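You operate a simulated robot arm through the tools that you are given. There is no shell and no other tool. Be economical: measure what you need, move in short steps, check, and stop when the job is done.

Carry out the task below with a simulated robot arm. There is one attempt and no reset: what you move stays moved.

JOB
Press the three wall plugs flush, then slide the gauge across.
Fine: use the plug setter and put it back. Set down upright: orange plug setter.

Only the result counts: the job must be done as asked and must still hold three seconds after the hand-in. Knocking over, shifting, dropping, spilling or breaking anything else fails it.

ROBOT AND FRAMES
A 6-joint arm with a two-finger parallel gripper, fixed in place. Base frame: the origin is at the foot of the arm, x ahead of it, y to its left, z up; the work surface is at about z = 0.86. Readings come in m, degrees, newtons and seconds.
With the tool pointing down near the work surface it reaches from about 0.24 to 0.64 m from the base axis. Its first joint turns from -66.0 to 66.0 degrees. Payload 2.7 kg.
Tool frame: the origin (TCP) lies between the finger pads and is the grasp point; the fingertips stand 0.023 m ahead of it; z points along the fingers, y is the line along which they close. Largest opening 0.094 m; finger width 0.038, thickness 0.01; the body of the gripper, 0.054 by 0.096 m, starts 0.039 m behind the TCP.
Orientation is that of the tool frame in the base frame, as a unit quaternion [x, y, z, w]. With the fingers straight down and closing along the base's y, the tool's x points along the base's -x, its y along +y and its z along -z.

CONTROLS
- The arm moves only by the tool nudge_tool. Its argument "deltas" is one flat list of numbers, 7 for each row, row after row: the shift along the tool's x, y, z in m, then the turn, a rotation vector about the tool's x, y, z in degrees, then the opening, from 0 (shut) to 1 (fully open). In form: [x, y, z, wx, wy, wz, jaw, x, y, z, wx, wy, wz, jaw, ...]. A call has 1 to 12 rows; each row shifts and turns the commanded pose from where the row before left it, along the tool's axes as they then stand. Each row takes 0.2 s and may step no farther than 0.05 m and 8.6 degrees from the row before; otherwise, or with a gripper value out of range, the whole call is refused. A pose out of reach is approached as far as the arm can. The call stops where the force on the tool passes 60 N (or 10 N more than at its start, if that is more) or the arm is blocked; 0.2 s more then pass. Each finger travels about 0.045 m/s and halts on what it meets, pressing with about 24 N; the grip force reading is that of the motor and also rises with nothing between the fingers. The clock runs only during rows and for 0.2 s after the last one: add rows that do not move to give the fingers time. The reply holds the time, the measured pose of the TCP, the force on the tool along the base axes, the opening and the grip force, in the units named above and with some noise, with the torque about the TCP (base axes, N m) and any sound that the robot's microphone picked up.
- Cameras (640 x 400 px; columns grow to the right, rows downward): "scene" is fixed at [0.0797, -0.4339, 1.4125]; the picture's right is [0.75, -0.66, 0.00], its down [-0.32, -0.37, -0.87] and it looks along [0.58, 0.66, -0.49] (base axes); focal length 370 px, centre (320, 200). "wrist" rides on the gripper at [0.086, 0.016, -0.075] in the tool frame; the picture's right is [-0.18, 0.98, 0.00], its down [-0.58, -0.11, -0.81] and it looks along [-0.79, -0.15, 0.59] (tool axes); focal length 243 px, centre (320, 200). There is no depth. A picture from a camera that has moved, and an enlarged one, comes with that camera's place and axes in the base frame and with its lens.
- get_image(camera): a new picture of that camera. The clock stands still meanwhile.
- inspect(camera, box): a new picture of the part [left, top, right, bottom] of that camera's present view, enlarged. The clock stands still meanwhile.
- job_done(): hands the job in; it is judged then, once.

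Go step by step. Nothing tells you positions but the pictures and the camera data: compare them with the known pose of the tool, close in by small moves and look again before you grip or let go. The budget is 120 turns and 64 pictures, counting those below and the enlarged ones. Unless the task says otherwise, let go and move clear before handing in, and close with one line.

The tools are called after "Emit:" as a command line: name --argument value ..., lists and objects as JSON in quotes. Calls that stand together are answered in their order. nudge_tool: Moves the arm, as the interface text tells. Its arguments: {"type":"object","properties":{"deltas":{"type":"array","items":{"type":"number"}}},"required":["deltas"]} The other tools are called the same way: get_image (camera) takes a picture; inspect (camera, box) takes an enlarged picture of a part of a camera's view; job_done () hands the job in.

At the start:

```text
time_s: 0.0
tcp_pos: [0.3776, -0.088, 1.213]
tool_rot: [0.0, 1.0, 0.0, 0.0]
ft_force: [0.1, -0.2, -0.8]
ft_torque: [-0.01, 0.0, -0.01]
width: 0.094
gripper_force: 0.1
```

scene: 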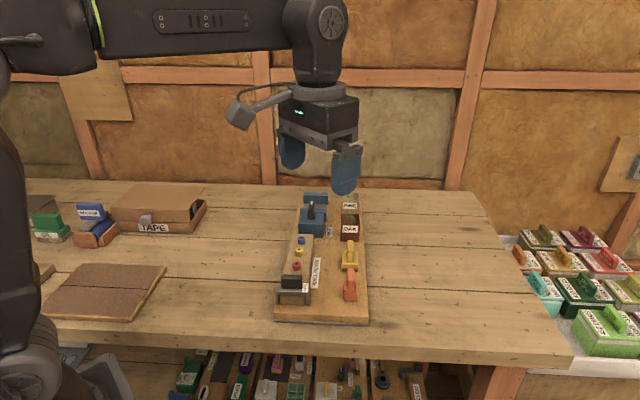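
wrist: 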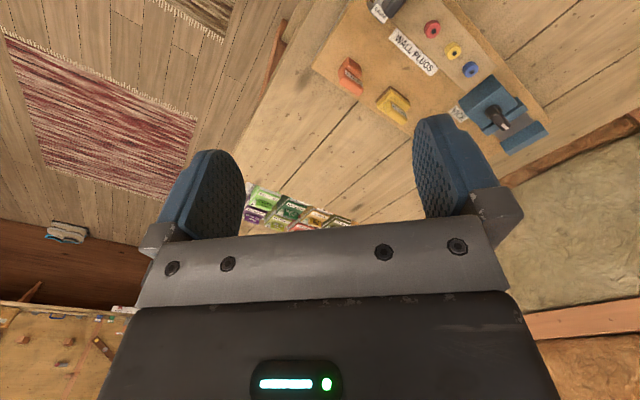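

I see a board with three plugs (blue, yellow, red), an orange and a yellow tool, a gauge, and a vise-like blue thing. I'll enlarge the board for detail.

Emit:
inspect --camera "scene" --box '[260, 180, 390, 330]'

Emit:
inspect --camera "wrist" --box '[310, 0, 570, 160]'

```text
2.67 times, centred on (325, 255) of scene
camera zoom: at [0.0797, -0.4339, 1.4125], right [0.75, -0.66, 0.0], down [-0.32, -0.37, -0.87], along [0.58, 0.66, -0.49], focal length 988 px, centre (307, 53)
```

zoom: 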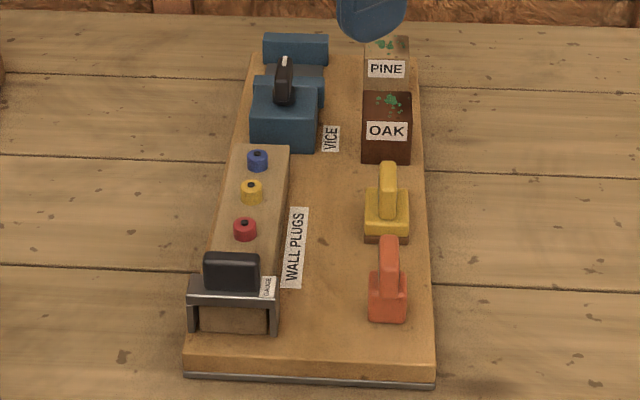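

```text
2.46 times, centred on (440, 80) of wrist
camera zoom: at [0.2909, -0.071, 1.2875], right [0.18, 0.98, 0.0], down [0.58, -0.11, 0.81], along [0.79, -0.15, -0.59], focal length 597 px, centre (25, 495)
```

zoom: 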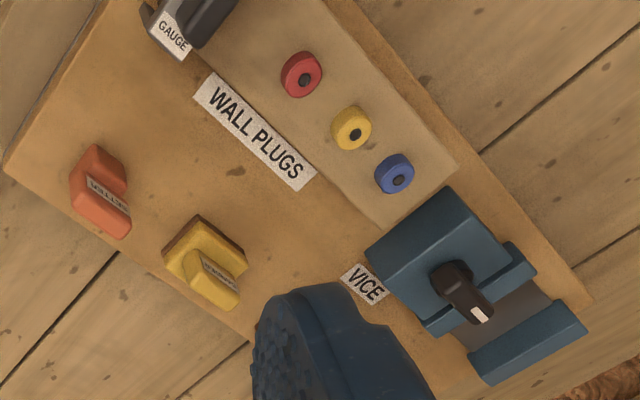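

The setter is the orange tool on the near right, and the board is yawed about 45°. I'll turn the tool to line up with the board, drop a little and look again.

Emit:
nudge_tool --deltas '[0, 0, 0.015, 0, 0, -7.5, 1, 0, 0, 0.015, 0, 0, -7.5, 1, 0, 0, 0.015, 0, 0, -7.5, 1, 0, 0, 0.015, 0, 0, -7.5, 1, 0, 0, 0.015, 0, 0, -7.5, 1, 0, 0, 0.015, 0, 0, -7.5, 1, 0, 0, 0, 0, 0, 0, 1]'

Emit:
get_image --camera "wrist"

```text
time_s: 1.6
tcp_pos: [0.3781, -0.0869, 1.123]
tool_rot: [-0.384, 0.924, 0.0, 0.001]
ft_force: [-0.1, 0.9, -0.6]
ft_torque: [0.01, 0.01, -0.02]
width: 0.0938
gripper_force: 0.1
```

```text
59 pictures are left
camera wrist: at [0.3047, -0.1372, 1.1973], right [-0.57, 0.82, 0.0], down [0.49, 0.33, 0.81], along [0.67, 0.46, -0.59], focal length 243 px, centre (320, 200)
```

wrist: 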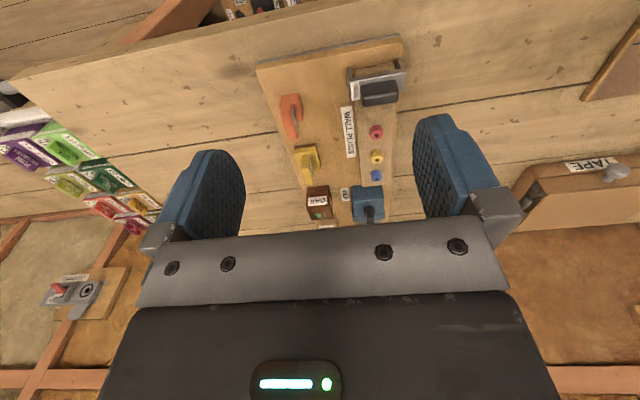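

The whole board is in view now. I'll enlarge it to measure the setter, plugs and gauge.

Emit:
inspect --camera "wrist" --box '[245, 30, 421, 140]'

Emit:
inspect --camera "wrist" --box '[320, 100, 416, 220]'

Emit:
inspect --camera "scene" --box '[270, 230, 380, 320]'

```text
3.64 times, centred on (333, 85) of wrist
camera zoom: at [0.3047, -0.1372, 1.1973], right [-0.57, 0.82, 0.0], down [0.49, 0.33, 0.81], along [0.67, 0.46, -0.59], focal length 882 px, centre (273, 618)
```

zoom: 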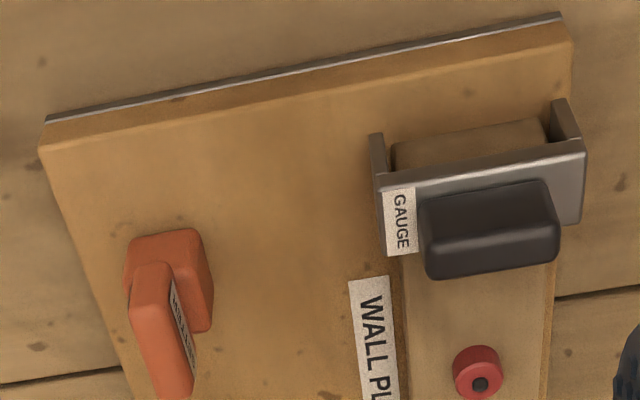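

```text
3.33 times, centred on (368, 160) of wrist
camera zoom: at [0.3047, -0.1372, 1.1973], right [-0.57, 0.82, 0.0], down [0.49, 0.33, 0.81], along [0.67, 0.46, -0.59], focal length 809 px, centre (160, 333)
```

zoom: 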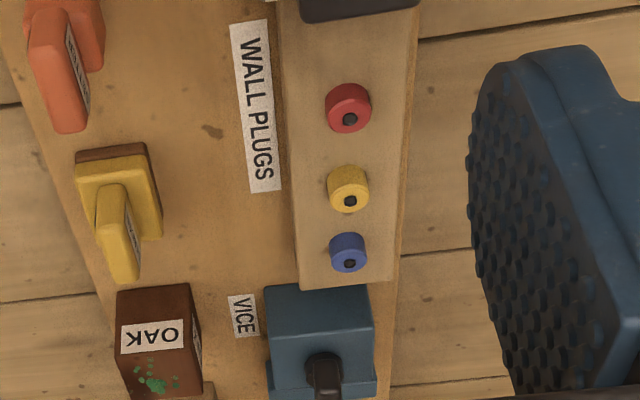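

```text
4.44 times, centred on (325, 275) of scene
camera zoom: at [0.0797, -0.4339, 1.4125], right [0.75, -0.66, 0.0], down [-0.32, -0.37, -0.87], along [0.58, 0.66, -0.49], focal length 1646 px, centre (298, -133)
```

zoom: 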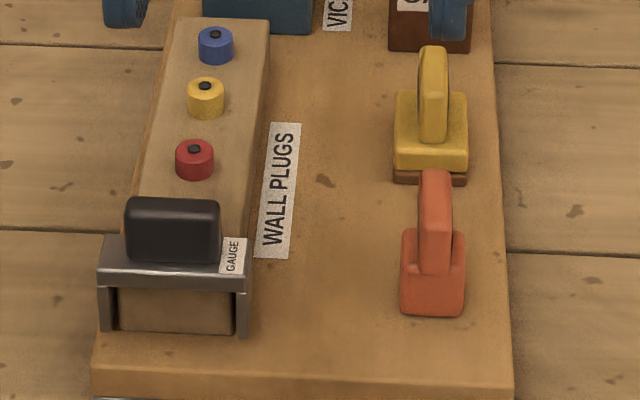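

The board is aligned at about 45° with its top near z = 0.89, and the setter is a base block with an upright fin. I'll move partway toward it, in line with the fin, and look.

Emit:
nudge_tool --deltas '[-0.01, -0.03, 0.03, 0, 0, 0, 1, -0.01, -0.028, 0.03, 0, 0, 0, 1, 0, 0, 0.02, 0, 0, 0, 1, 0, 0, 0, 0, 0, 0, 1]'

Emit:
get_image --camera "wrist"

Emit:
inspect --camera "scene" --box '[270, 210, 390, 320]'

```text
time_s: 2.6
tcp_pos: [0.434, -0.114, 1.0431]
tool_rot: [-0.382, 0.924, 0.0, 0.001]
ft_force: [-0.2, 0.4, -0.1]
ft_torque: [0.02, -0.02, -0.02]
width: 0.0939
gripper_force: 0.0
```

```text
55 pictures are left
camera wrist: at [0.3619, -0.1635, 1.1174], right [-0.56, 0.83, 0.0], down [0.49, 0.33, 0.81], along [0.67, 0.46, -0.59], focal length 243 px, centre (320, 200)
```

wrist: 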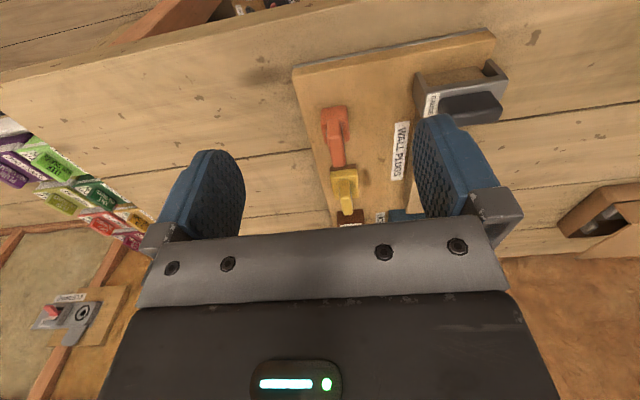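

```text
3.64 times, centred on (330, 265) of scene
camera zoom: at [0.0798, -0.4339, 1.4125], right [0.75, -0.66, 0.0], down [-0.32, -0.37, -0.87], along [0.58, 0.66, -0.49], focal length 1347 px, centre (284, -36)
```

zoom: 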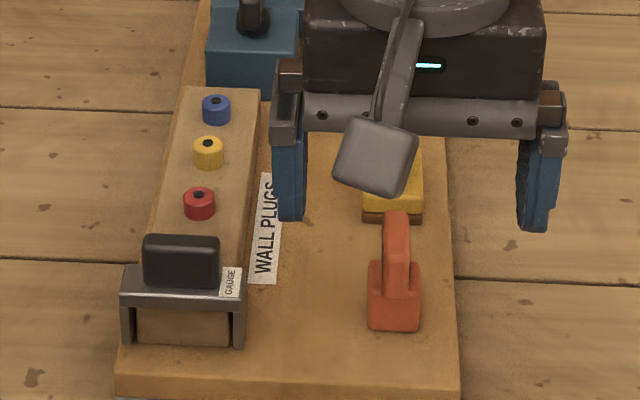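

Emit:
inspect --camera "wrist" --box '[290, 90, 386, 210]'

```text
3.33 times, centred on (338, 150) of wrist
camera zoom: at [0.3619, -0.1635, 1.1174], right [-0.56, 0.83, 0.0], down [0.49, 0.33, 0.81], along [0.67, 0.46, -0.59], focal length 809 px, centre (260, 367)
```

zoom: 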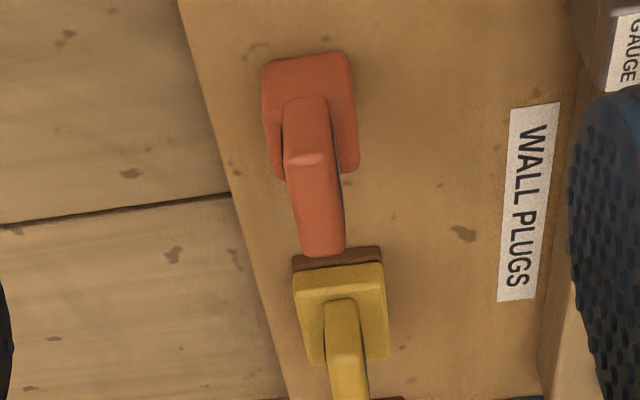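

The fin top is at about (0.494, −0.052, 0.95), with the setter centred near (0.489, −0.056). I'll move above it and lower partway.

Emit:
nudge_tool --deltas '[-0.04, 0.0015, 0, 0, 0, 0, 1, -0.039, 0, 0, 0, 0, 0, 1, 0, 0, 0.035, 0, 0, 0, 1, 0, 0, 0.035, 0, 0, 0, 1, 0, 0, 0, 0, 0, 0, 1]'

Emit:
inspect --camera "scene" --box '[270, 210, 390, 320]'

Emit:
get_image --camera "wrist"

```text
time_s: 3.8
tcp_pos: [0.4874, -0.0565, 0.972]
tool_rot: [-0.383, 0.924, 0.0, 0.001]
ft_force: [0.0, -0.1, 0.0]
ft_torque: [0.04, -0.02, -0.01]
width: 0.0938
gripper_force: 0.0
```

```text
3.64 times, centred on (330, 265) of scene
camera zoom: at [0.0798, -0.4339, 1.4125], right [0.75, -0.66, 0.0], down [-0.32, -0.37, -0.87], along [0.58, 0.66, -0.49], focal length 1347 px, centre (284, -36)
```

zoom: 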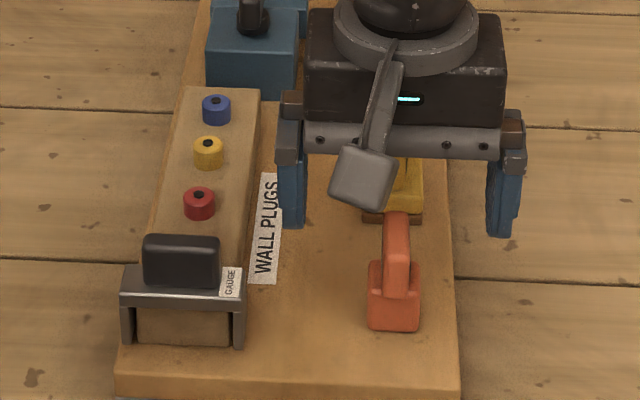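

```text
51 pictures are left
camera wrist: at [0.4153, -0.1054, 1.0462], right [-0.56, 0.83, 0.0], down [0.49, 0.33, 0.81], along [0.67, 0.46, -0.59], focal length 243 px, centre (320, 200)
```

wrist: 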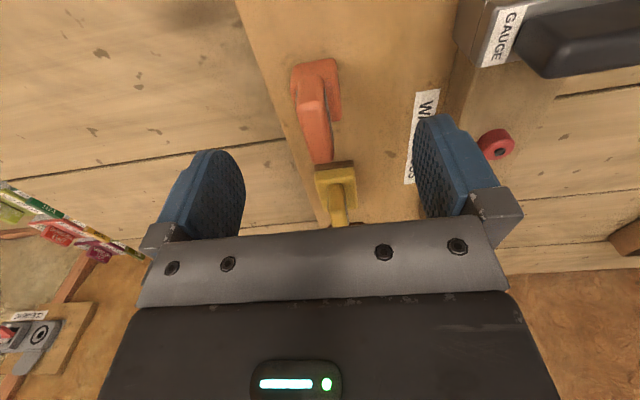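

The fingers straddle the fin, centred within about 2 mm. Lower to grip height and close.

Emit:
nudge_tool --deltas '[0, -0.002, 0.017, 0, 0, 0, 1, 0, 0, 0.016, 0, 0, 0, 1, 0, 0, 0, 0, 0, 0, 1]'

Emit:
inspect --camera "scene" --box '[300, 220, 390, 310]'

Emit:
inspect --camera "wrist" --box '[200, 0, 500, 240]'

```text
time_s: 4.6
tcp_pos: [0.4886, -0.0573, 0.9386]
tool_rot: [-0.383, 0.924, 0.0, 0.001]
ft_force: [-0.5, -0.3, 0.1]
ft_torque: [-0.01, 0.01, 0.0]
width: 0.0938
gripper_force: 0.1
```

```text
4.44 times, centred on (345, 265) of scene
camera zoom: at [0.0797, -0.4339, 1.4125], right [0.75, -0.66, 0.0], down [-0.32, -0.37, -0.87], along [0.58, 0.66, -0.49], focal length 1646 px, centre (209, -89)
```

zoom: 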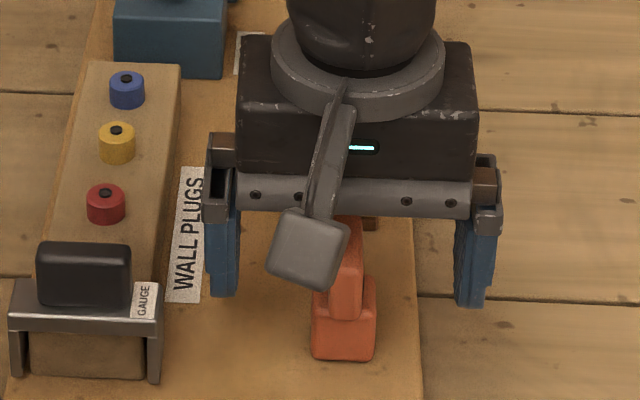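

```text
1.67 times, centred on (350, 120) of wrist
camera zoom: at [0.4152, -0.1074, 1.0132], right [-0.56, 0.83, 0.0], down [0.49, 0.33, 0.81], along [0.67, 0.46, -0.59], focal length 404 px, centre (270, 333)
```

zoom: 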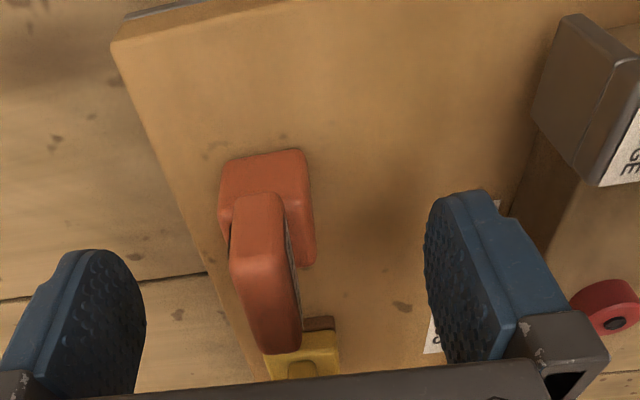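

The pads bracket the fin at the right height and along its length. Closing.

Emit:
nudge_tool --deltas '[0, 0, 0, 0, 0, 0, 0.6, 0, 0, 0, 0, 0, 0, 0.4, 0, 0, 0, 0, 0, 0, 0, 0, 0, 0, 0, 0, 0, 0, 0, 0, 0, 0, 0, 0, 0, 0, 0, 0, 0, 0, 0, 0, 0, 0, 0, 0, 0, 0, 0, 0, 0, 0, 0, 0, 0, 0]'

Emit:
inspect --camera "scene" --box '[300, 220, 390, 310]'

```text
time_s: 6.4
tcp_pos: [0.4886, -0.0575, 0.9386]
tool_rot: [-0.383, 0.924, 0.0, 0.001]
ft_force: [-0.4, -0.2, 1.1]
ft_torque: [0.0, -0.01, 0.01]
width: 0.0271
gripper_force: 23.6
```

```text
4.44 times, centred on (345, 265) of scene
camera zoom: at [0.0797, -0.4339, 1.4125], right [0.75, -0.66, 0.0], down [-0.32, -0.37, -0.87], along [0.58, 0.66, -0.49], focal length 1646 px, centre (209, -89)
```

zoom: 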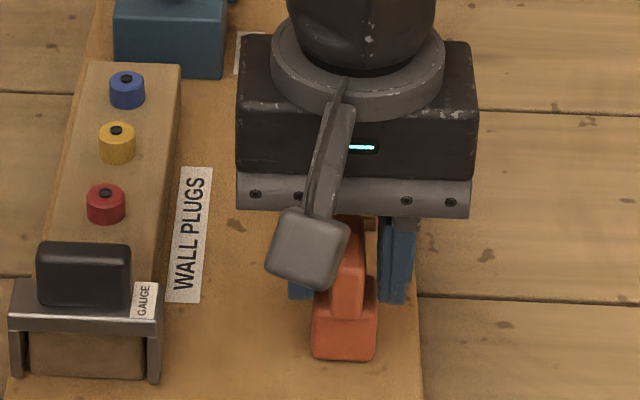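

A width of 27 mm means the tips caught the base's upper edge, not the fin. I'll open, rise 7 mm and re-grip on the fin.

Emit:
nudge_tool --deltas '[0, 0, 0, 0, 0, 0, 0.55, 0, 0, 0, 0, 0, 0, 0.55, 0, 0, -0.007, 0, 0, 0, 0.55, 0, 0, 0, 0, 0, 0, 0.55, 0, 0, 0, 0, 0, 0, 0, 0, 0, 0, 0, 0, 0, 0, 0, 0, 0, 0, 0, 0, 0, 0, 0, 0, 0, 0, 0, 0, 0, 0, 0, 0, 0, 0, 0, 0, 0, 0, 0, 0, 0, 0]'

Emit:
inspect --camera "scene" --box '[300, 220, 390, 310]'

```text
time_s: 8.6
tcp_pos: [0.4886, -0.0575, 0.9472]
tool_rot: [-0.383, 0.924, 0.0, 0.0]
ft_force: [0.7, 0.4, 1.5]
ft_torque: [-0.04, -0.02, 0.02]
width: 0.0134
gripper_force: 24.0
```

```text
4.44 times, centred on (345, 265) of scene
camera zoom: at [0.0797, -0.4339, 1.4125], right [0.75, -0.66, 0.0], down [-0.32, -0.37, -0.87], along [0.58, 0.66, -0.49], focal length 1646 px, centre (209, -89)
```

zoom: 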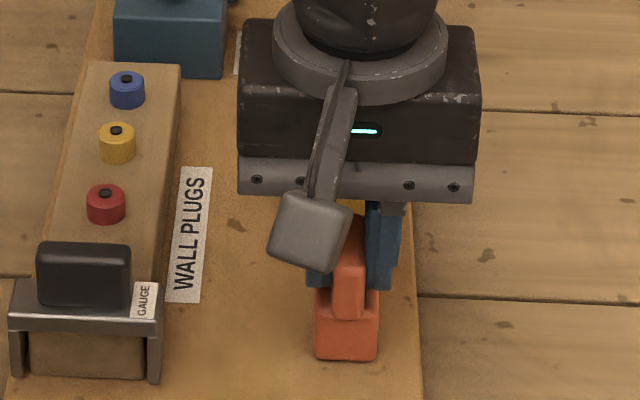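

The fin is held (13 mm), home pose is TCP (0.4886, −0.0575, 0.947). I put the plugs at red (0.443, 0.054), yellow (0.477, 0.088) and blue (0.509, 0.120), tops near z 0.925. I'll lift and carry the setter over red.

Emit:
nudge_tool --deltas '[0, 0, -0.015, 0, 0, 0, 0, 0, 0, -0.03, 0, 0, 0, 0, 0, 0, -0.025, 0, 0, 0, 0, -0.022, 0, 0, 0, 0, 0, 0, -0.0235, 0, 0, 0, 0, 0, 0, 0, 0.028, 0, 0, 0, 0, 0, 0, 0.028, 0, 0, 0, 0, 0, 0, 0.028, 0, 0, 0, 0, 0, 0, 0.027, 0, 0, 0, 0, 0, 0, 0, 0, 0, 0, 0, 0, 0, 0, 0, 0, 0, 0, 0]'

Emit:
inspect --camera "scene" --box '[270, 190, 380, 310]'

Emit:
inspect --camera "wrist" --box '[200, 0, 500, 240]'

```text
time_s: 11.0
tcp_pos: [0.4417, 0.0521, 1.0171]
tool_rot: [-0.382, 0.924, 0.001, 0.0]
ft_force: [-0.4, 0.2, -0.7]
ft_torque: [-0.01, -0.01, -0.02]
width: 0.0131
gripper_force: 23.8
```

```text
3.33 times, centred on (325, 250) of scene
camera zoom: at [0.0797, -0.4339, 1.4125], right [0.75, -0.66, 0.0], down [-0.32, -0.37, -0.87], along [0.58, 0.66, -0.49], focal length 1234 px, centre (303, 33)
```

zoom: 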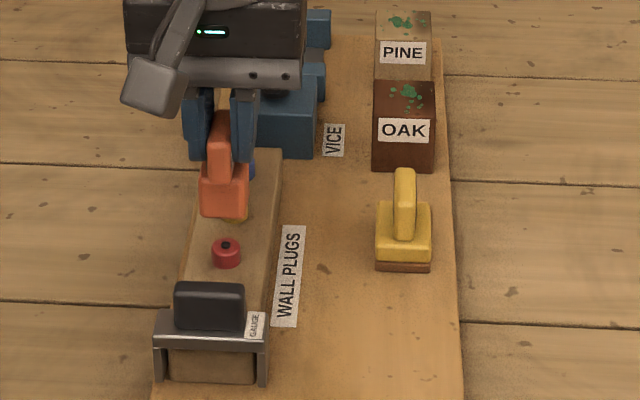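

```text
1.67 times, centred on (350, 120) of wrist
camera zoom: at [0.3693, 0.0026, 1.0917], right [-0.56, 0.83, 0.0], down [0.49, 0.33, 0.81], along [0.67, 0.46, -0.59], focal length 404 px, centre (270, 333)
```

zoom: 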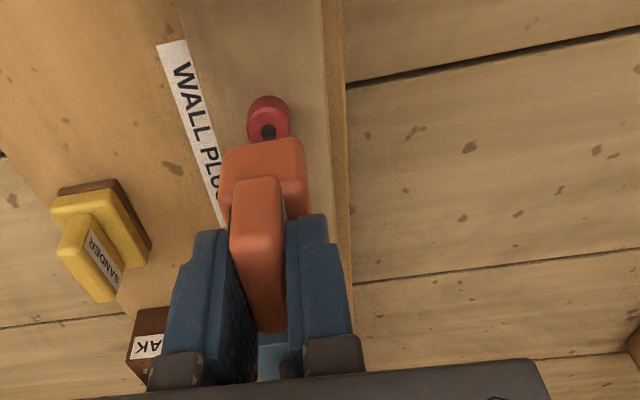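

The red plug sits right under the setter in both views. Descending to contact in small steps.

Emit:
nudge_tool --deltas '[0, 0, 0.015, 0, 0, 0, 0, 0, 0, 0.01, 0, 0, 0, 0, 0, 0, 0.005, 0, 0, 0, 0, 0, 0, 0.004, 0, 0, 0, 0, 0, 0, 0.003, 0, 0, 0, 0, 0, 0, 0.003, 0, 0, 0, 0, 0, 0, 0.002, 0, 0, 0, 0, 0, 0, 0.002, 0, 0, 0, 0, 0, 0, 0.002, 0, 0, 0, 0, 0, 0, 0.002, 0, 0, 0, 0]'

Emit:
inspect --camera "scene" --box '[270, 190, 380, 310]'

```text
time_s: 13.2
tcp_pos: [0.4431, 0.0531, 0.971]
tool_rot: [-0.382, 0.924, -0.001, 0.003]
ft_force: [-2.2, 3.9, 28.9]
ft_torque: [0.17, 0.07, 0.0]
width: 0.0138
gripper_force: 23.8
```

```text
3.33 times, centred on (325, 250) of scene
camera zoom: at [0.0793, -0.4338, 1.4126], right [0.75, -0.66, 0.0], down [-0.32, -0.37, -0.87], along [0.58, 0.66, -0.49], focal length 1234 px, centre (303, 33)
```

zoom: 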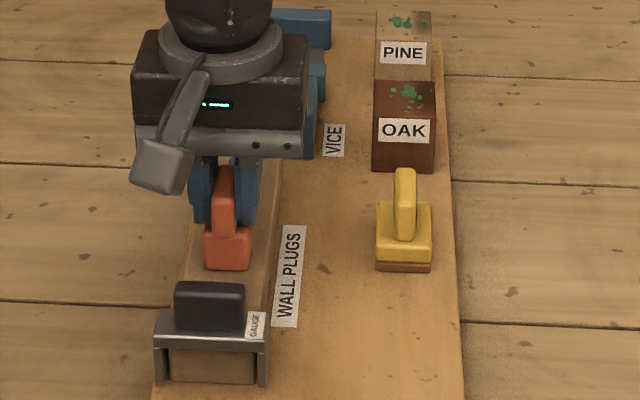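

Contact made at 29 N with the setter pressing the red plug. I'll keep pushing gently.

Emit:
nudge_tool --deltas '[0, 0, 0.002, 0, 0, 0, 0, 0, 0, 0.002, 0, 0, 0, 0, 0, 0, 0.002, 0, 0, 0, 0, 0, 0, 0.002, 0, 0, 0, 0, 0, 0, 0, 0, 0, 0, 0]'

Emit:
inspect --camera "scene" --box '[285, 220, 345, 290]'

```text
time_s: 13.9
tcp_pos: [0.4434, 0.0523, 0.9713]
tool_rot: [-0.382, 0.924, -0.001, 0.005]
ft_force: [-7.5, 0.4, 9.1]
ft_torque: [-0.01, 0.36, -0.01]
width: 0.0135
gripper_force: 23.9
stopped in row 3: the force on the tool passed its limit at 62 N (the readings are from after the stop); the commanded pose is now the measured one
```

```text
5.71 times, centred on (315, 255) of scene
camera zoom: at [0.0795, -0.4339, 1.4125], right [0.75, -0.66, 0.0], down [-0.32, -0.37, -0.87], along [0.58, 0.66, -0.49], focal length 2116 px, centre (349, -114)
```

zoom: 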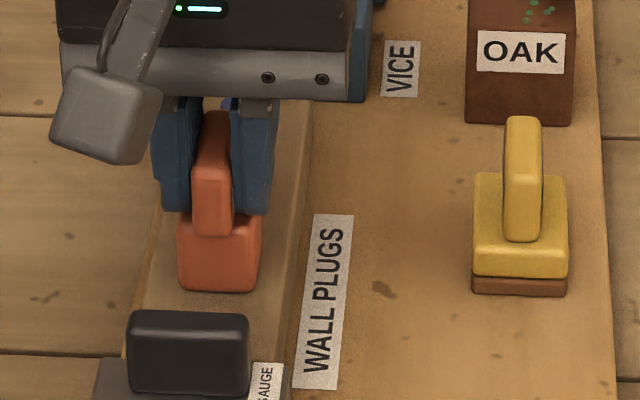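

The push ended at 62 N, possibly seated. I'll lift and look at the red plug.

Emit:
nudge_tool --deltas '[0, 0, -0.01, 0, 0, 0, 0, 0, 0, -0.02, 0, 0, 0, 0, 0, 0, -0.015, 0, 0, 0, 0, 0, 0, 0, 0, 0, 0, 0]'

Emit:
inspect --camera "scene" --box '[285, 210, 345, 280]'

Emit:
inspect --camera "wrist" --box '[250, 0, 450, 160]'

```text
time_s: 14.9
tcp_pos: [0.4431, 0.0514, 1.0148]
tool_rot: [-0.382, 0.924, -0.001, 0.005]
ft_force: [-0.2, -0.5, 0.8]
ft_torque: [-0.01, -0.01, 0.02]
width: 0.0136
gripper_force: 23.9
```

```text
5.71 times, centred on (315, 245) of scene
camera zoom: at [0.0797, -0.4339, 1.4125], right [0.75, -0.66, 0.0], down [-0.32, -0.37, -0.87], along [0.58, 0.66, -0.49], focal length 2116 px, centre (349, -57)
```

zoom: 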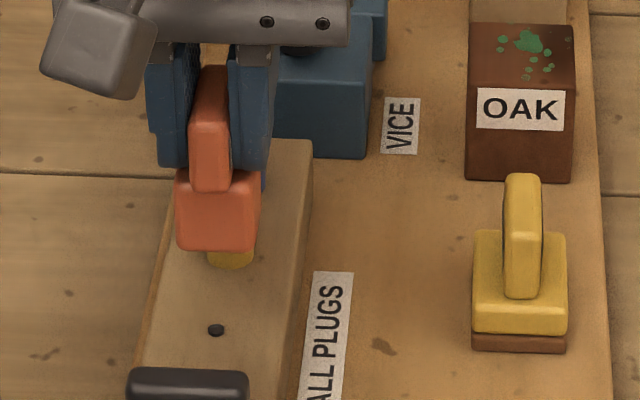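

```text
2.50 times, centred on (350, 80) of wrist
camera zoom: at [0.3702, 0.0016, 1.0884], right [-0.56, 0.83, 0.0], down [0.48, 0.33, 0.81], along [0.67, 0.46, -0.58], focal length 606 px, centre (245, 500)
```

zoom: 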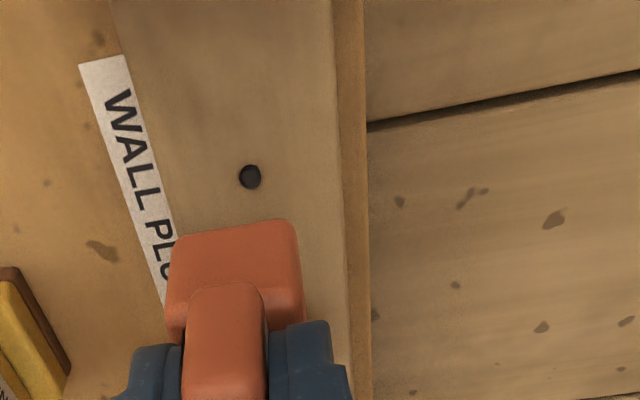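

Red is flush: only its dark centre shows at block level. Moving on to yellow.

Emit:
nudge_tool --deltas '[-0.024, 0.001, 0, 0, 0, 0, 0, -0.024, 0.001, 0, 0, 0, 0, 0, 0, 0, 0, 0, 0, 0, 0]'

Emit:
inspect --camera "scene" --box '[280, 190, 350, 280]'

Emit:
inspect --camera "wrist" --box '[250, 0, 450, 160]'

```text
time_s: 15.7
tcp_pos: [0.4765, 0.0879, 1.0137]
tool_rot: [-0.383, 0.924, -0.001, 0.005]
ft_force: [-1.0, -0.3, -1.1]
ft_torque: [-0.01, 0.01, -0.03]
width: 0.0135
gripper_force: 24.1
```

```text
4.44 times, centred on (315, 235) of scene
camera zoom: at [0.0798, -0.4338, 1.4125], right [0.75, -0.66, 0.0], down [-0.32, -0.37, -0.87], along [0.58, 0.66, -0.49], focal length 1646 px, centre (342, 44)
```

zoom: 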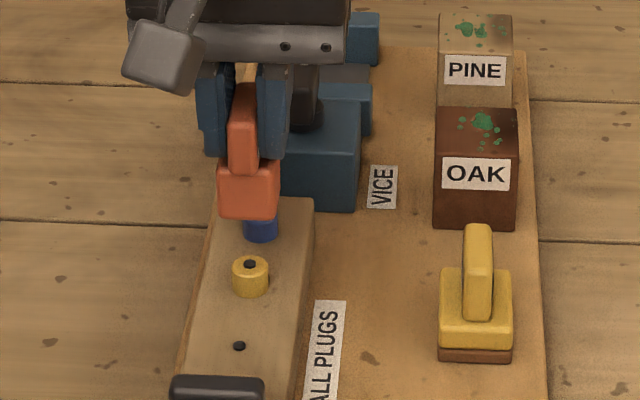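

```text
2.50 times, centred on (350, 80) of wrist
camera zoom: at [0.4035, 0.038, 1.0887], right [-0.56, 0.83, 0.0], down [0.48, 0.33, 0.81], along [0.67, 0.46, -0.58], focal length 606 px, centre (245, 500)
```

zoom: 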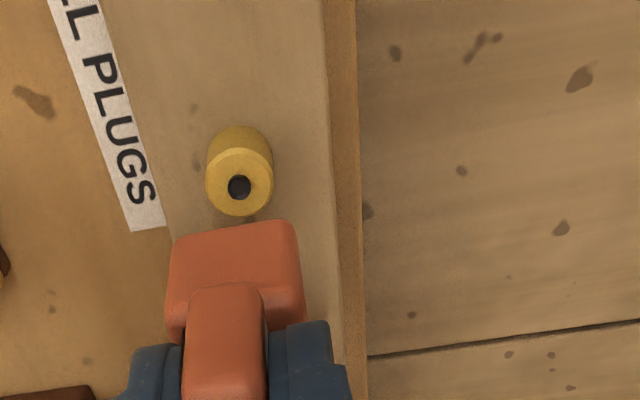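

The yellow plug is best fixed at about (0.473, 0.083), so I'll come back 6 mm. I'll also undo the 0.6° tilt left by the last push, then press.

Emit:
nudge_tool --deltas '[0.006, 0, 0, -0.4, 0.4, 0, 0, 0, 0, 0.012, 0, 0, 0, 0, 0, 0, 0.012, 0, 0, 0, 0, 0, 0, 0.005, 0, 0, 0, 0, 0, 0, 0.004, 0, 0, 0, 0, 0, 0, 0.003, 0, 0, 0, 0, 0, 0, 0.002, 0, 0, 0, 0, 0, 0, 0.002, 0, 0, 0, 0, 0, 0, 0.002, 0, 0, 0, 0, 0, 0, 0.002, 0, 0, 0, 0, 0, 0, 0.002, 0, 0, 0, 0, 0, 0, 0.002, 0, 0, 0, 0]'

```text
time_s: 18.3
tcp_pos: [0.472, 0.0848, 0.9697]
tool_rot: [-0.384, 0.923, 0.0, 0.002]
ft_force: [-13.8, -2.6, 40.4]
ft_torque: [-0.29, 0.64, 0.0]
width: 0.0136
gripper_force: 23.9
```

Emit:
nudge_tool --deltas '[0, 0, 0.002, 0, 0, 0, 0, 0, 0, 0.002, 0, 0, 0, 0, 0, 0, 0.002, 0, 0, 0, 0, 0, 0, 0.002, 0, 0, 0, 0]'

Emit:
nudge_tool --deltas '[0, 0, -0.01, 0, 0, 0, 0, 0, 0, -0.02, 0, 0, 0, 0, 0, 0, -0.015, 0, 0, 0, 0, 0, 0, 0, 0, 0, 0, 0]'

Emit:
inspect --camera "scene" --box '[280, 190, 350, 280]'

Emit:
inspect --camera "wrist" --box '[250, 0, 450, 160]'

```text
time_s: 18.9
tcp_pos: [0.4725, 0.0832, 0.9709]
tool_rot: [-0.383, 0.924, 0.0, 0.004]
ft_force: [-5.7, 0.0, 7.6]
ft_torque: [-0.05, 0.24, -0.01]
width: 0.0133
gripper_force: 24.1
stopped in row 2: the force on the tool passed its limit at 62 N (the readings are from after the stop); the commanded pose is now the measured one
```

```text
time_s: 19.9
tcp_pos: [0.4727, 0.0829, 1.0151]
tool_rot: [-0.383, 0.924, 0.0, 0.005]
ft_force: [0.2, 0.0, -1.4]
ft_torque: [0.01, 0.03, -0.01]
width: 0.0132
gripper_force: 23.8
```

```text
4.44 times, centred on (315, 235) of scene
camera zoom: at [0.0797, -0.4339, 1.4125], right [0.75, -0.66, 0.0], down [-0.32, -0.37, -0.87], along [0.58, 0.66, -0.49], focal length 1646 px, centre (342, 44)
```

zoom: 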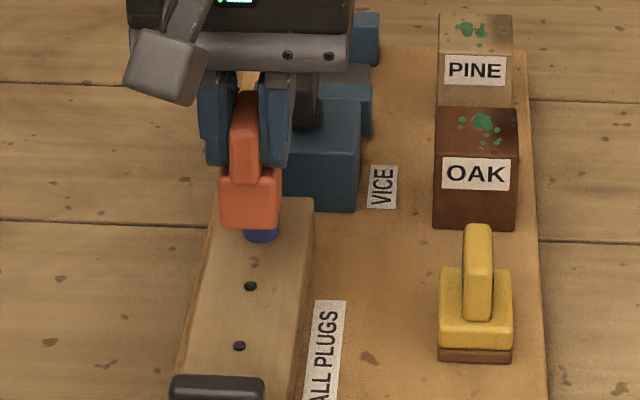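

```text
2.50 times, centred on (350, 80) of wrist
camera zoom: at [0.4002, 0.0321, 1.0881], right [-0.57, 0.82, 0.0], down [0.48, 0.33, 0.81], along [0.67, 0.46, -0.58], focal length 606 px, centre (245, 500)
```

zoom: 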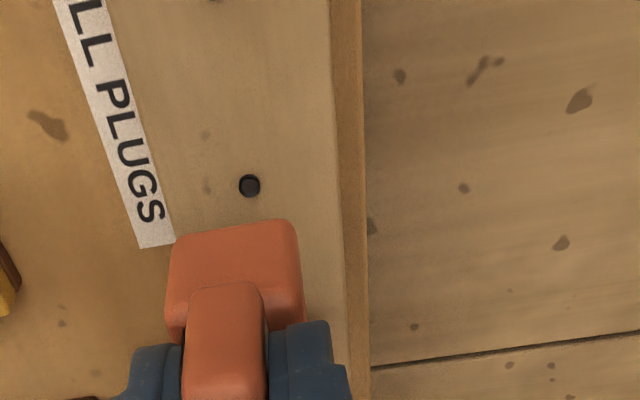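

Yellow is flush too. Moving to blue, 46 mm further on, with the small tilt corrected.

Emit:
nudge_tool --deltas '[-0.023, 0, 0, -0.4, 0.4, 0, 0, -0.023, 0, 0, 0, 0, 0, 0, 0, 0, 0, 0, 0, 0, 0]'

Emit:
inspect --camera "scene" --box '[280, 190, 350, 280]'

Emit:
inspect --camera "wrist" --box '[250, 0, 450, 160]'

```text
time_s: 20.7
tcp_pos: [0.5052, 0.1174, 1.0139]
tool_rot: [-0.383, 0.924, 0.001, 0.0]
ft_force: [-0.4, -1.3, 0.0]
ft_torque: [0.01, -0.04, 0.01]
width: 0.0135
gripper_force: 23.1
```

```text
4.44 times, centred on (315, 235) of scene
camera zoom: at [0.0798, -0.4339, 1.4125], right [0.75, -0.66, 0.0], down [-0.32, -0.37, -0.87], along [0.58, 0.66, -0.49], focal length 1646 px, centre (342, 44)
```

zoom: 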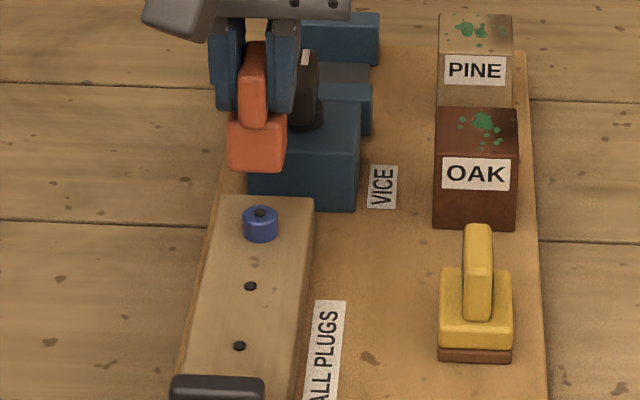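

```text
2.50 times, centred on (350, 80) of wrist
camera zoom: at [0.4335, 0.0673, 1.089], right [-0.57, 0.82, 0.0], down [0.49, 0.33, 0.81], along [0.66, 0.46, -0.59], focal length 606 px, centre (245, 500)
```

zoom: 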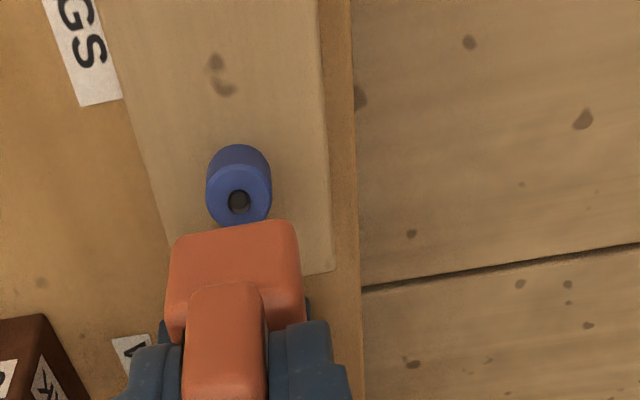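

Blue lines up the same way red did. Pressing.

Emit:
nudge_tool --deltas '[0, 0, 0.012, 0, 0, 0, 0, 0, 0, 0.012, 0, 0, 0, 0, 0, 0, 0.005, 0, 0, 0, 0, 0, 0, 0.004, 0, 0, 0, 0, 0, 0, 0.003, 0, 0, 0, 0, 0, 0, 0.002, 0, 0, 0, 0, 0, 0, 0.002, 0, 0, 0, 0, 0, 0, 0.002, 0, 0, 0, 0, 0, 0, 0.002, 0, 0, 0, 0, 0, 0, 0.002, 0, 0, 0, 0, 0, 0, 0.002, 0, 0, 0, 0, 0, 0, 0.002, 0, 0, 0, 0]'

Emit:
nudge_tool --deltas '[0, 0, 0.002, 0, 0, 0, 0, 0, 0, 0.002, 0, 0, 0, 0, 0, 0, 0.002, 0, 0, 0, 0]'

Emit:
nudge_tool --deltas '[0, 0, -0.01, 0, 0, 0, 0, 0, 0, -0.02, 0, 0, 0, 0, 0, 0, -0.02, 0, 0, 0, 0, 0, 0, 0, 0, 0, 0, 0]'

Emit:
inspect --camera "scene" --box '[280, 190, 350, 280]'

Emit:
inspect --camera "wrist" --box '[250, 0, 450, 160]'

```text
time_s: 23.3
tcp_pos: [0.506, 0.1152, 0.9708]
tool_rot: [-0.384, 0.923, 0.001, 0.005]
ft_force: [-14.9, -3.5, 48.0]
ft_torque: [-0.43, 0.84, -0.05]
width: 0.0133
gripper_force: 24.2
```

```text
time_s: 23.8
tcp_pos: [0.5078, 0.1164, 0.9694]
tool_rot: [-0.384, 0.923, 0.0, 0.005]
ft_force: [-5.7, -1.5, 8.5]
ft_torque: [-0.12, 0.37, -0.04]
width: 0.0136
gripper_force: 24.4
stopped in row 2: the force on the tool passed its limit at 63 N (the readings are from after the stop); the commanded pose is now the measured one
```

```text
time_s: 24.8
tcp_pos: [0.5077, 0.1174, 1.0189]
tool_rot: [-0.383, 0.924, 0.0, 0.006]
ft_force: [-0.9, -0.6, -0.2]
ft_torque: [0.01, 0.02, 0.01]
width: 0.0136
gripper_force: 23.7
```

```text
4.44 times, centred on (315, 235) of scene
camera zoom: at [0.0797, -0.4339, 1.4125], right [0.75, -0.66, 0.0], down [-0.32, -0.37, -0.87], along [0.58, 0.66, -0.49], focal length 1646 px, centre (342, 44)
```

zoom: 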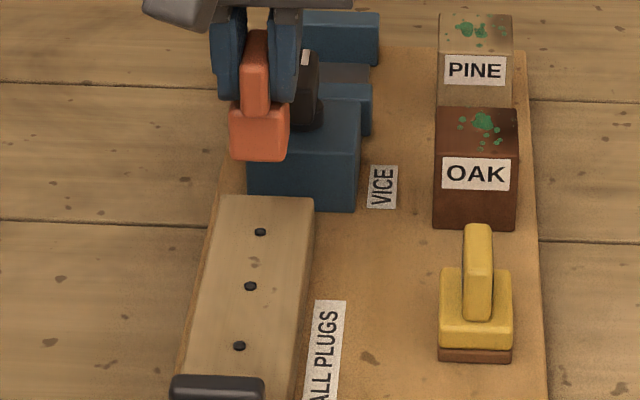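

```text
2.50 times, centred on (350, 80) of wrist
camera zoom: at [0.4339, 0.0668, 1.094], right [-0.57, 0.82, 0.0], down [0.48, 0.33, 0.81], along [0.67, 0.46, -0.58], focal length 606 px, centre (245, 500)
```

zoom: 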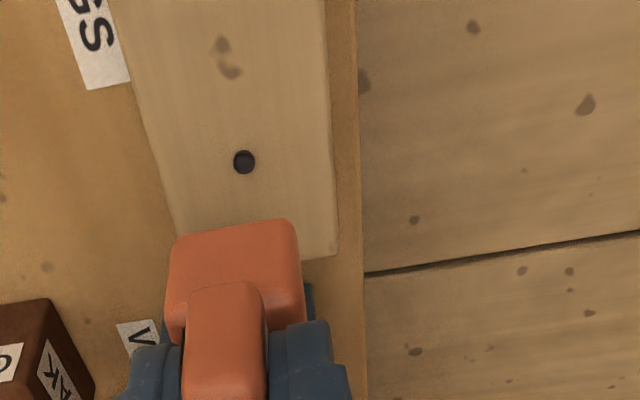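

All three plugs are flush. I'll carry the setter back along the block, then across to its place.

Emit:
nudge_tool --deltas '[0, 0, -0.015, -0.4, 0.4, 0, 0, 0.03, 0, 0, 0, 0, 0, 0, 0.03, 0, 0, 0, 0, 0, 0, 0.03, 0, 0, 0, 0, 0, 0, 0.032, 0, 0, 0, 0, 0, 0, 0, -0.028, 0, 0, 0, 0, 0, 0, -0.028, 0, 0, 0, 0, 0, 0, -0.028, 0, 0, 0, 0, 0, 0, -0.026, 0, 0, 0, 0, 0, 0.015, 0, 0, 0, 0, 0, 0, 0, 0, 0, 0, 0, 0, 0]'

Emit:
inspect --camera "scene" --box '[300, 200, 390, 310]'

Emit:
inspect --camera "wrist" --box '[200, 0, 500, 240]'

```text
time_s: 27.1
tcp_pos: [0.4887, -0.0583, 1.0332]
tool_rot: [-0.384, 0.924, 0.003, 0.001]
ft_force: [-0.3, 0.1, -0.4]
ft_torque: [0.02, -0.02, -0.03]
width: 0.0135
gripper_force: 24.0
```

```text
3.64 times, centred on (345, 255) of scene
camera zoom: at [0.0797, -0.4339, 1.4125], right [0.75, -0.66, 0.0], down [-0.32, -0.37, -0.87], along [0.58, 0.66, -0.49], focal length 1347 px, centre (229, 0)
```

zoom: 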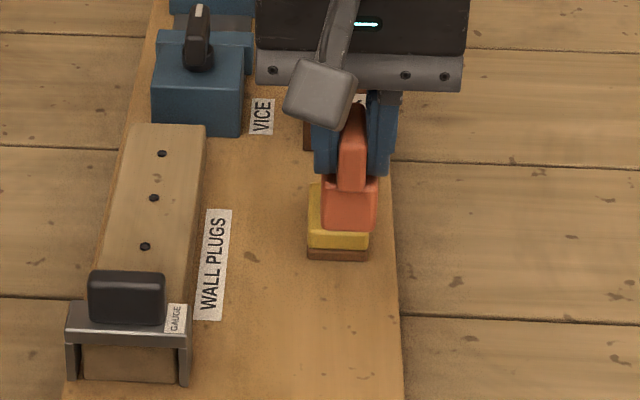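

```text
1.67 times, centred on (350, 120) of wrist
camera zoom: at [0.416, -0.1086, 1.108], right [-0.57, 0.82, 0.0], down [0.49, 0.33, 0.81], along [0.66, 0.46, -0.59], focal length 404 px, centre (270, 333)
```

zoom: 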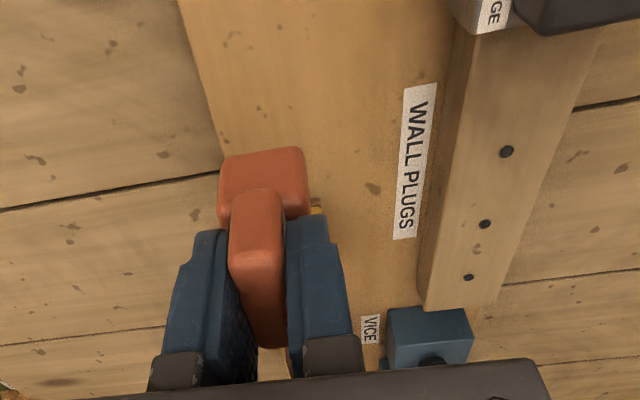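

The setter is back above its spot. I'll lower it until it touches the board.

Emit:
nudge_tool --deltas '[0, 0, 0.03, 0.25, 0.25, 0, 0, 0, 0, 0.03, 0, 0, 0, 0, 0, 0, 0.015, 0, 0, 0, 0, 0, 0, 0.006, 0, 0, 0, 0, 0, 0, 0.002, 0, 0, 0, 0, 0, 0, 0.002, 0, 0, 0, 0, 0, 0, 0, 0, 0, 0, 0]'

Emit:
inspect --camera "scene" --box '[300, 220, 390, 310]'

```text
time_s: 28.8
tcp_pos: [0.4884, -0.058, 0.9484]
tool_rot: [-0.384, 0.923, 0.0, 0.0]
ft_force: [-0.3, 0.2, -0.1]
ft_torque: [0.01, -0.01, 0.04]
width: 0.0135
gripper_force: 23.6
```

```text
4.44 times, centred on (345, 265) of scene
camera zoom: at [0.0798, -0.4339, 1.4125], right [0.75, -0.66, 0.0], down [-0.32, -0.37, -0.87], along [0.58, 0.66, -0.49], focal length 1646 px, centre (209, -89)
```

zoom: 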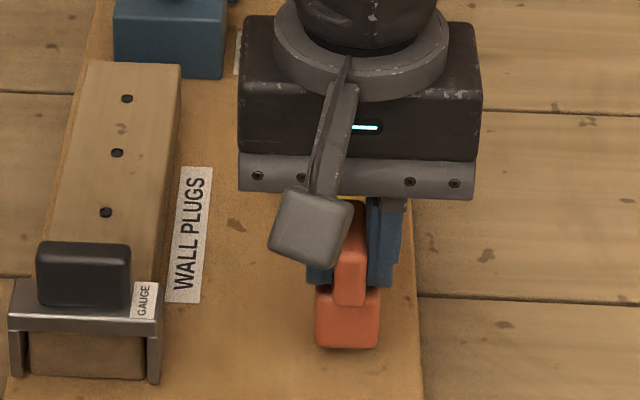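

It's still about 6 mm above the board because it slid up in the grip while pressing. I'll keep lowering to contact.

Emit:
nudge_tool --deltas '[0, 0, 0.002, 0, 0, 0, 0, 0, 0, 0.001, 0, 0, 0, 0, 0, 0, 0.001, 0, 0, 0, 0, 0, 0, 0, 0, 0, 0, 0]'

Emit:
nudge_tool --deltas '[0, 0, 0.001, 0, 0, 0, 0, 0, 0, 0, 0, 0, 0, 0]'

Emit:
inspect --camera "scene" --box '[300, 220, 390, 310]'

```text
time_s: 29.8
tcp_pos: [0.4871, -0.0581, 0.9451]
tool_rot: [-0.384, 0.923, 0.0, 0.0]
ft_force: [0.1, -0.4, -1.0]
ft_torque: [-0.03, 0.02, -0.01]
width: 0.0136
gripper_force: 24.2
```

```text
time_s: 30.4
tcp_pos: [0.4876, -0.058, 0.9435]
tool_rot: [-0.384, 0.923, 0.0, 0.0]
ft_force: [-1.3, -0.7, -0.6]
ft_torque: [0.01, 0.01, 0.0]
width: 0.0133
gripper_force: 24.3
```

```text
4.44 times, centred on (345, 265) of scene
camera zoom: at [0.0798, -0.4339, 1.4125], right [0.75, -0.66, 0.0], down [-0.32, -0.37, -0.87], along [0.58, 0.66, -0.49], focal length 1646 px, centre (209, -89)
```

zoom: 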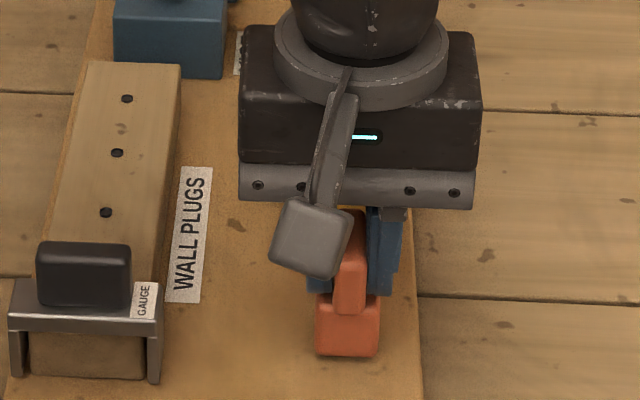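

About 2 mm remain, so continuing in 1 mm steps.

Emit:
nudge_tool --deltas '[0, 0, 0.001, 0, 0, 0, 0, 0, 0, 0.001, 0, 0, 0, 0, 0, 0, 0, 0, 0, 0, 0]'

Emit:
nudge_tool --deltas '[0, 0, 0.001, 0, 0, 0, 0, 0, 0, 0, 0, 0, 0, 0]'

Emit:
inspect --camera "scene" --box '[300, 220, 390, 310]'

```text
time_s: 31.1
tcp_pos: [0.4892, -0.059, 0.9422]
tool_rot: [-0.383, 0.924, 0.0, 0.001]
ft_force: [0.2, -0.2, -0.3]
ft_torque: [0.0, -0.02, 0.0]
width: 0.0134
gripper_force: 24.1
```

```text
time_s: 31.8
tcp_pos: [0.4878, -0.0576, 0.9409]
tool_rot: [-0.383, 0.924, -0.001, 0.0]
ft_force: [0.4, 0.4, -0.2]
ft_torque: [0.01, -0.02, 0.02]
width: 0.0133
gripper_force: 23.7
```

```text
4.44 times, centred on (345, 265) of scene
camera zoom: at [0.0797, -0.4339, 1.4125], right [0.75, -0.66, 0.0], down [-0.32, -0.37, -0.87], along [0.58, 0.66, -0.49], focal length 1646 px, centre (209, -89)
```

zoom: 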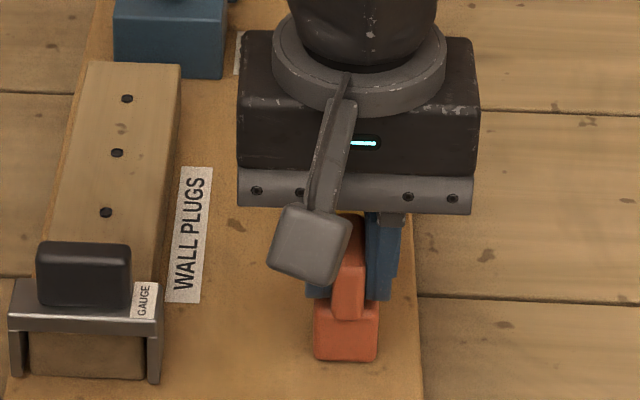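

Emit:
nudge_tool --deltas '[0, 0, 0.001, 0, 0, 0, 0, 0, 0, 0, 0, 0, 0, 0]'

Emit:
nudge_tool --deltas '[0, 0, 0.001, 0, 0, 0, 0, 0, 0, 0, 0, 0, 0, 0]'

```text
time_s: 32.4
tcp_pos: [0.4883, -0.0589, 0.9405]
tool_rot: [-0.384, 0.923, -0.001, 0.001]
ft_force: [-3.3, 0.7, 10.3]
ft_torque: [0.08, 0.12, 0.05]
width: 0.0134
gripper_force: 24.5
```

```text
time_s: 33.0
tcp_pos: [0.488, -0.0588, 0.9412]
tool_rot: [-0.384, 0.923, -0.002, 0.001]
ft_force: [-5.4, 0.3, 25.6]
ft_torque: [0.04, 0.26, -0.04]
width: 0.0135
gripper_force: 23.7
```

It's resting on the board at 25 N. I'll ease off, open, and look before rising.

Emit:
nudge_tool --deltas '[0, 0, -0.001, 0, 0, 0, 0, 0, 0, 0, 0, 0, 0, 0.5, 0, 0, 0, 0, 0, 0, 0.5, 0, 0, 0, 0, 0, 0, 0.5, 0, 0, -0.01, 0, 0, 0, 0.5, 0, 0, -0.03, 0, 0, 0, 0.5, 0, 0, -0.04, 0, 0, 0, 0.5, 0, 0, 0, 0, 0, 0, 0.5]'

Emit:
inspect --camera "scene" --box '[270, 220, 380, 310]'

Emit:
inspect --camera "wrist" --box '[250, 0, 450, 160]'

```text
time_s: 34.8
tcp_pos: [0.4894, -0.0578, 1.0226]
tool_rot: [-0.383, 0.924, 0.001, 0.0]
ft_force: [-0.5, -0.5, 0.2]
ft_torque: [0.02, 0.05, -0.01]
width: 0.0469
gripper_force: 0.1
```

```text
4.44 times, centred on (325, 265) of scene
camera zoom: at [0.0797, -0.4339, 1.4125], right [0.75, -0.66, 0.0], down [-0.32, -0.37, -0.87], along [0.58, 0.66, -0.49], focal length 1646 px, centre (298, -89)
```

zoom: 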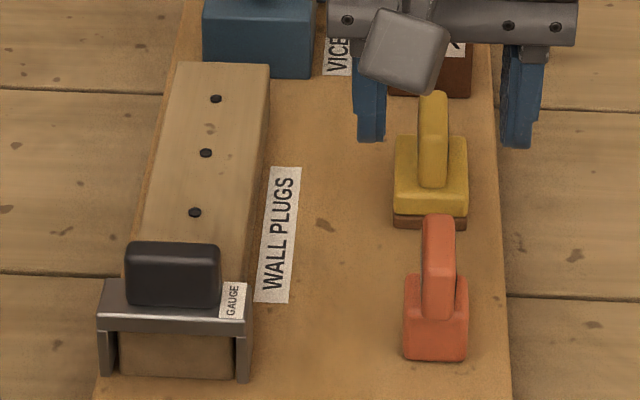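

```text
2.50 times, centred on (350, 80) of wrist
camera zoom: at [0.4158, -0.107, 1.0973], right [-0.57, 0.82, 0.0], down [0.49, 0.34, 0.81], along [0.66, 0.46, -0.59], focal length 606 px, centre (245, 500)
```

zoom: 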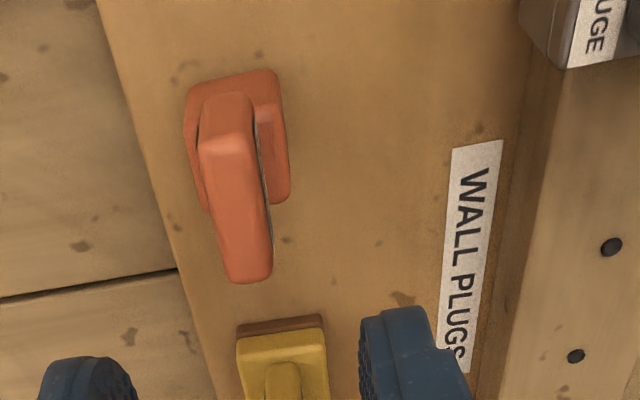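

The setter stands upright in its place. Next is the gauge: its handle is centred near L 0.277, C 0.2755, top z about 0.955. I'll move above it with the jaws opened wider.

Emit:
nudge_tool --deltas '[0, 0.028, 0, 0, 0, 0, 0.8, 0, 0.028, 0, 0, 0, 0, 0.8, 0, 0.028, 0, 0, 0, 0, 0.8, 0, 0.0274, 0, 0, 0, 0, 0.8, 0.028, 0, 0, 0, 0, 0, 0.8, 0, 0, 0.03, 0, 0, 0, 0.8, 0, 0, 0, 0, 0, 0, 0.8]'

Emit:
inspect --camera "scene" --box '[260, 220, 370, 320]'

Emit:
inspect --camera "wrist" --box '[200, 0, 500, 240]'

```text
time_s: 36.4
tcp_pos: [0.3881, -0.0016, 0.992]
tool_rot: [-0.383, 0.924, -0.001, 0.0]
ft_force: [0.4, 0.2, -0.1]
ft_torque: [0.0, 0.02, 0.01]
width: 0.075
gripper_force: 0.2
```

```text
4.00 times, centred on (315, 270) of scene
camera zoom: at [0.0797, -0.4339, 1.4125], right [0.75, -0.66, 0.0], down [-0.32, -0.37, -0.87], along [0.58, 0.66, -0.49], focal length 1481 px, centre (340, -80)
```

zoom: 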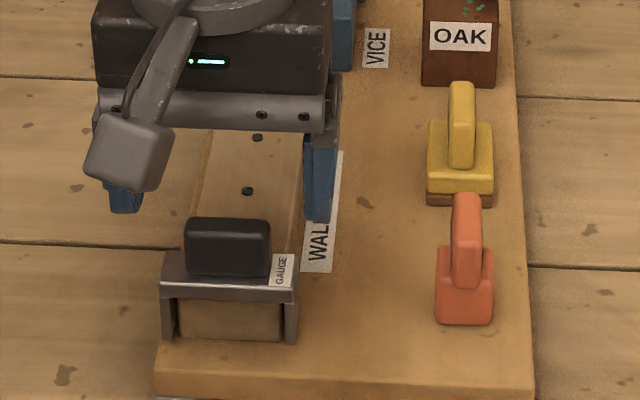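

```text
1.67 times, centred on (350, 120) of wrist
camera zoom: at [0.3159, -0.0503, 1.0667], right [-0.57, 0.82, 0.0], down [0.49, 0.34, 0.81], along [0.67, 0.46, -0.59], focal length 404 px, centre (270, 333)
```

zoom: 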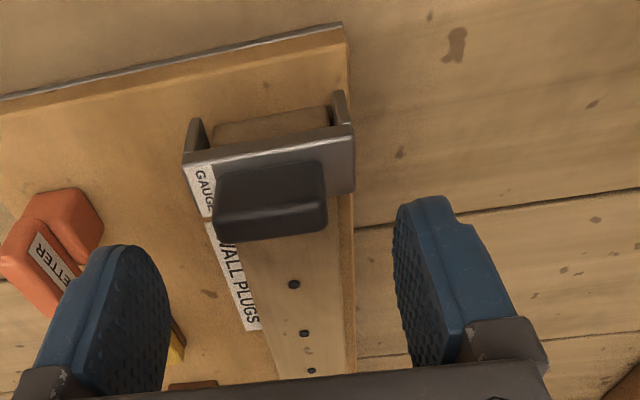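

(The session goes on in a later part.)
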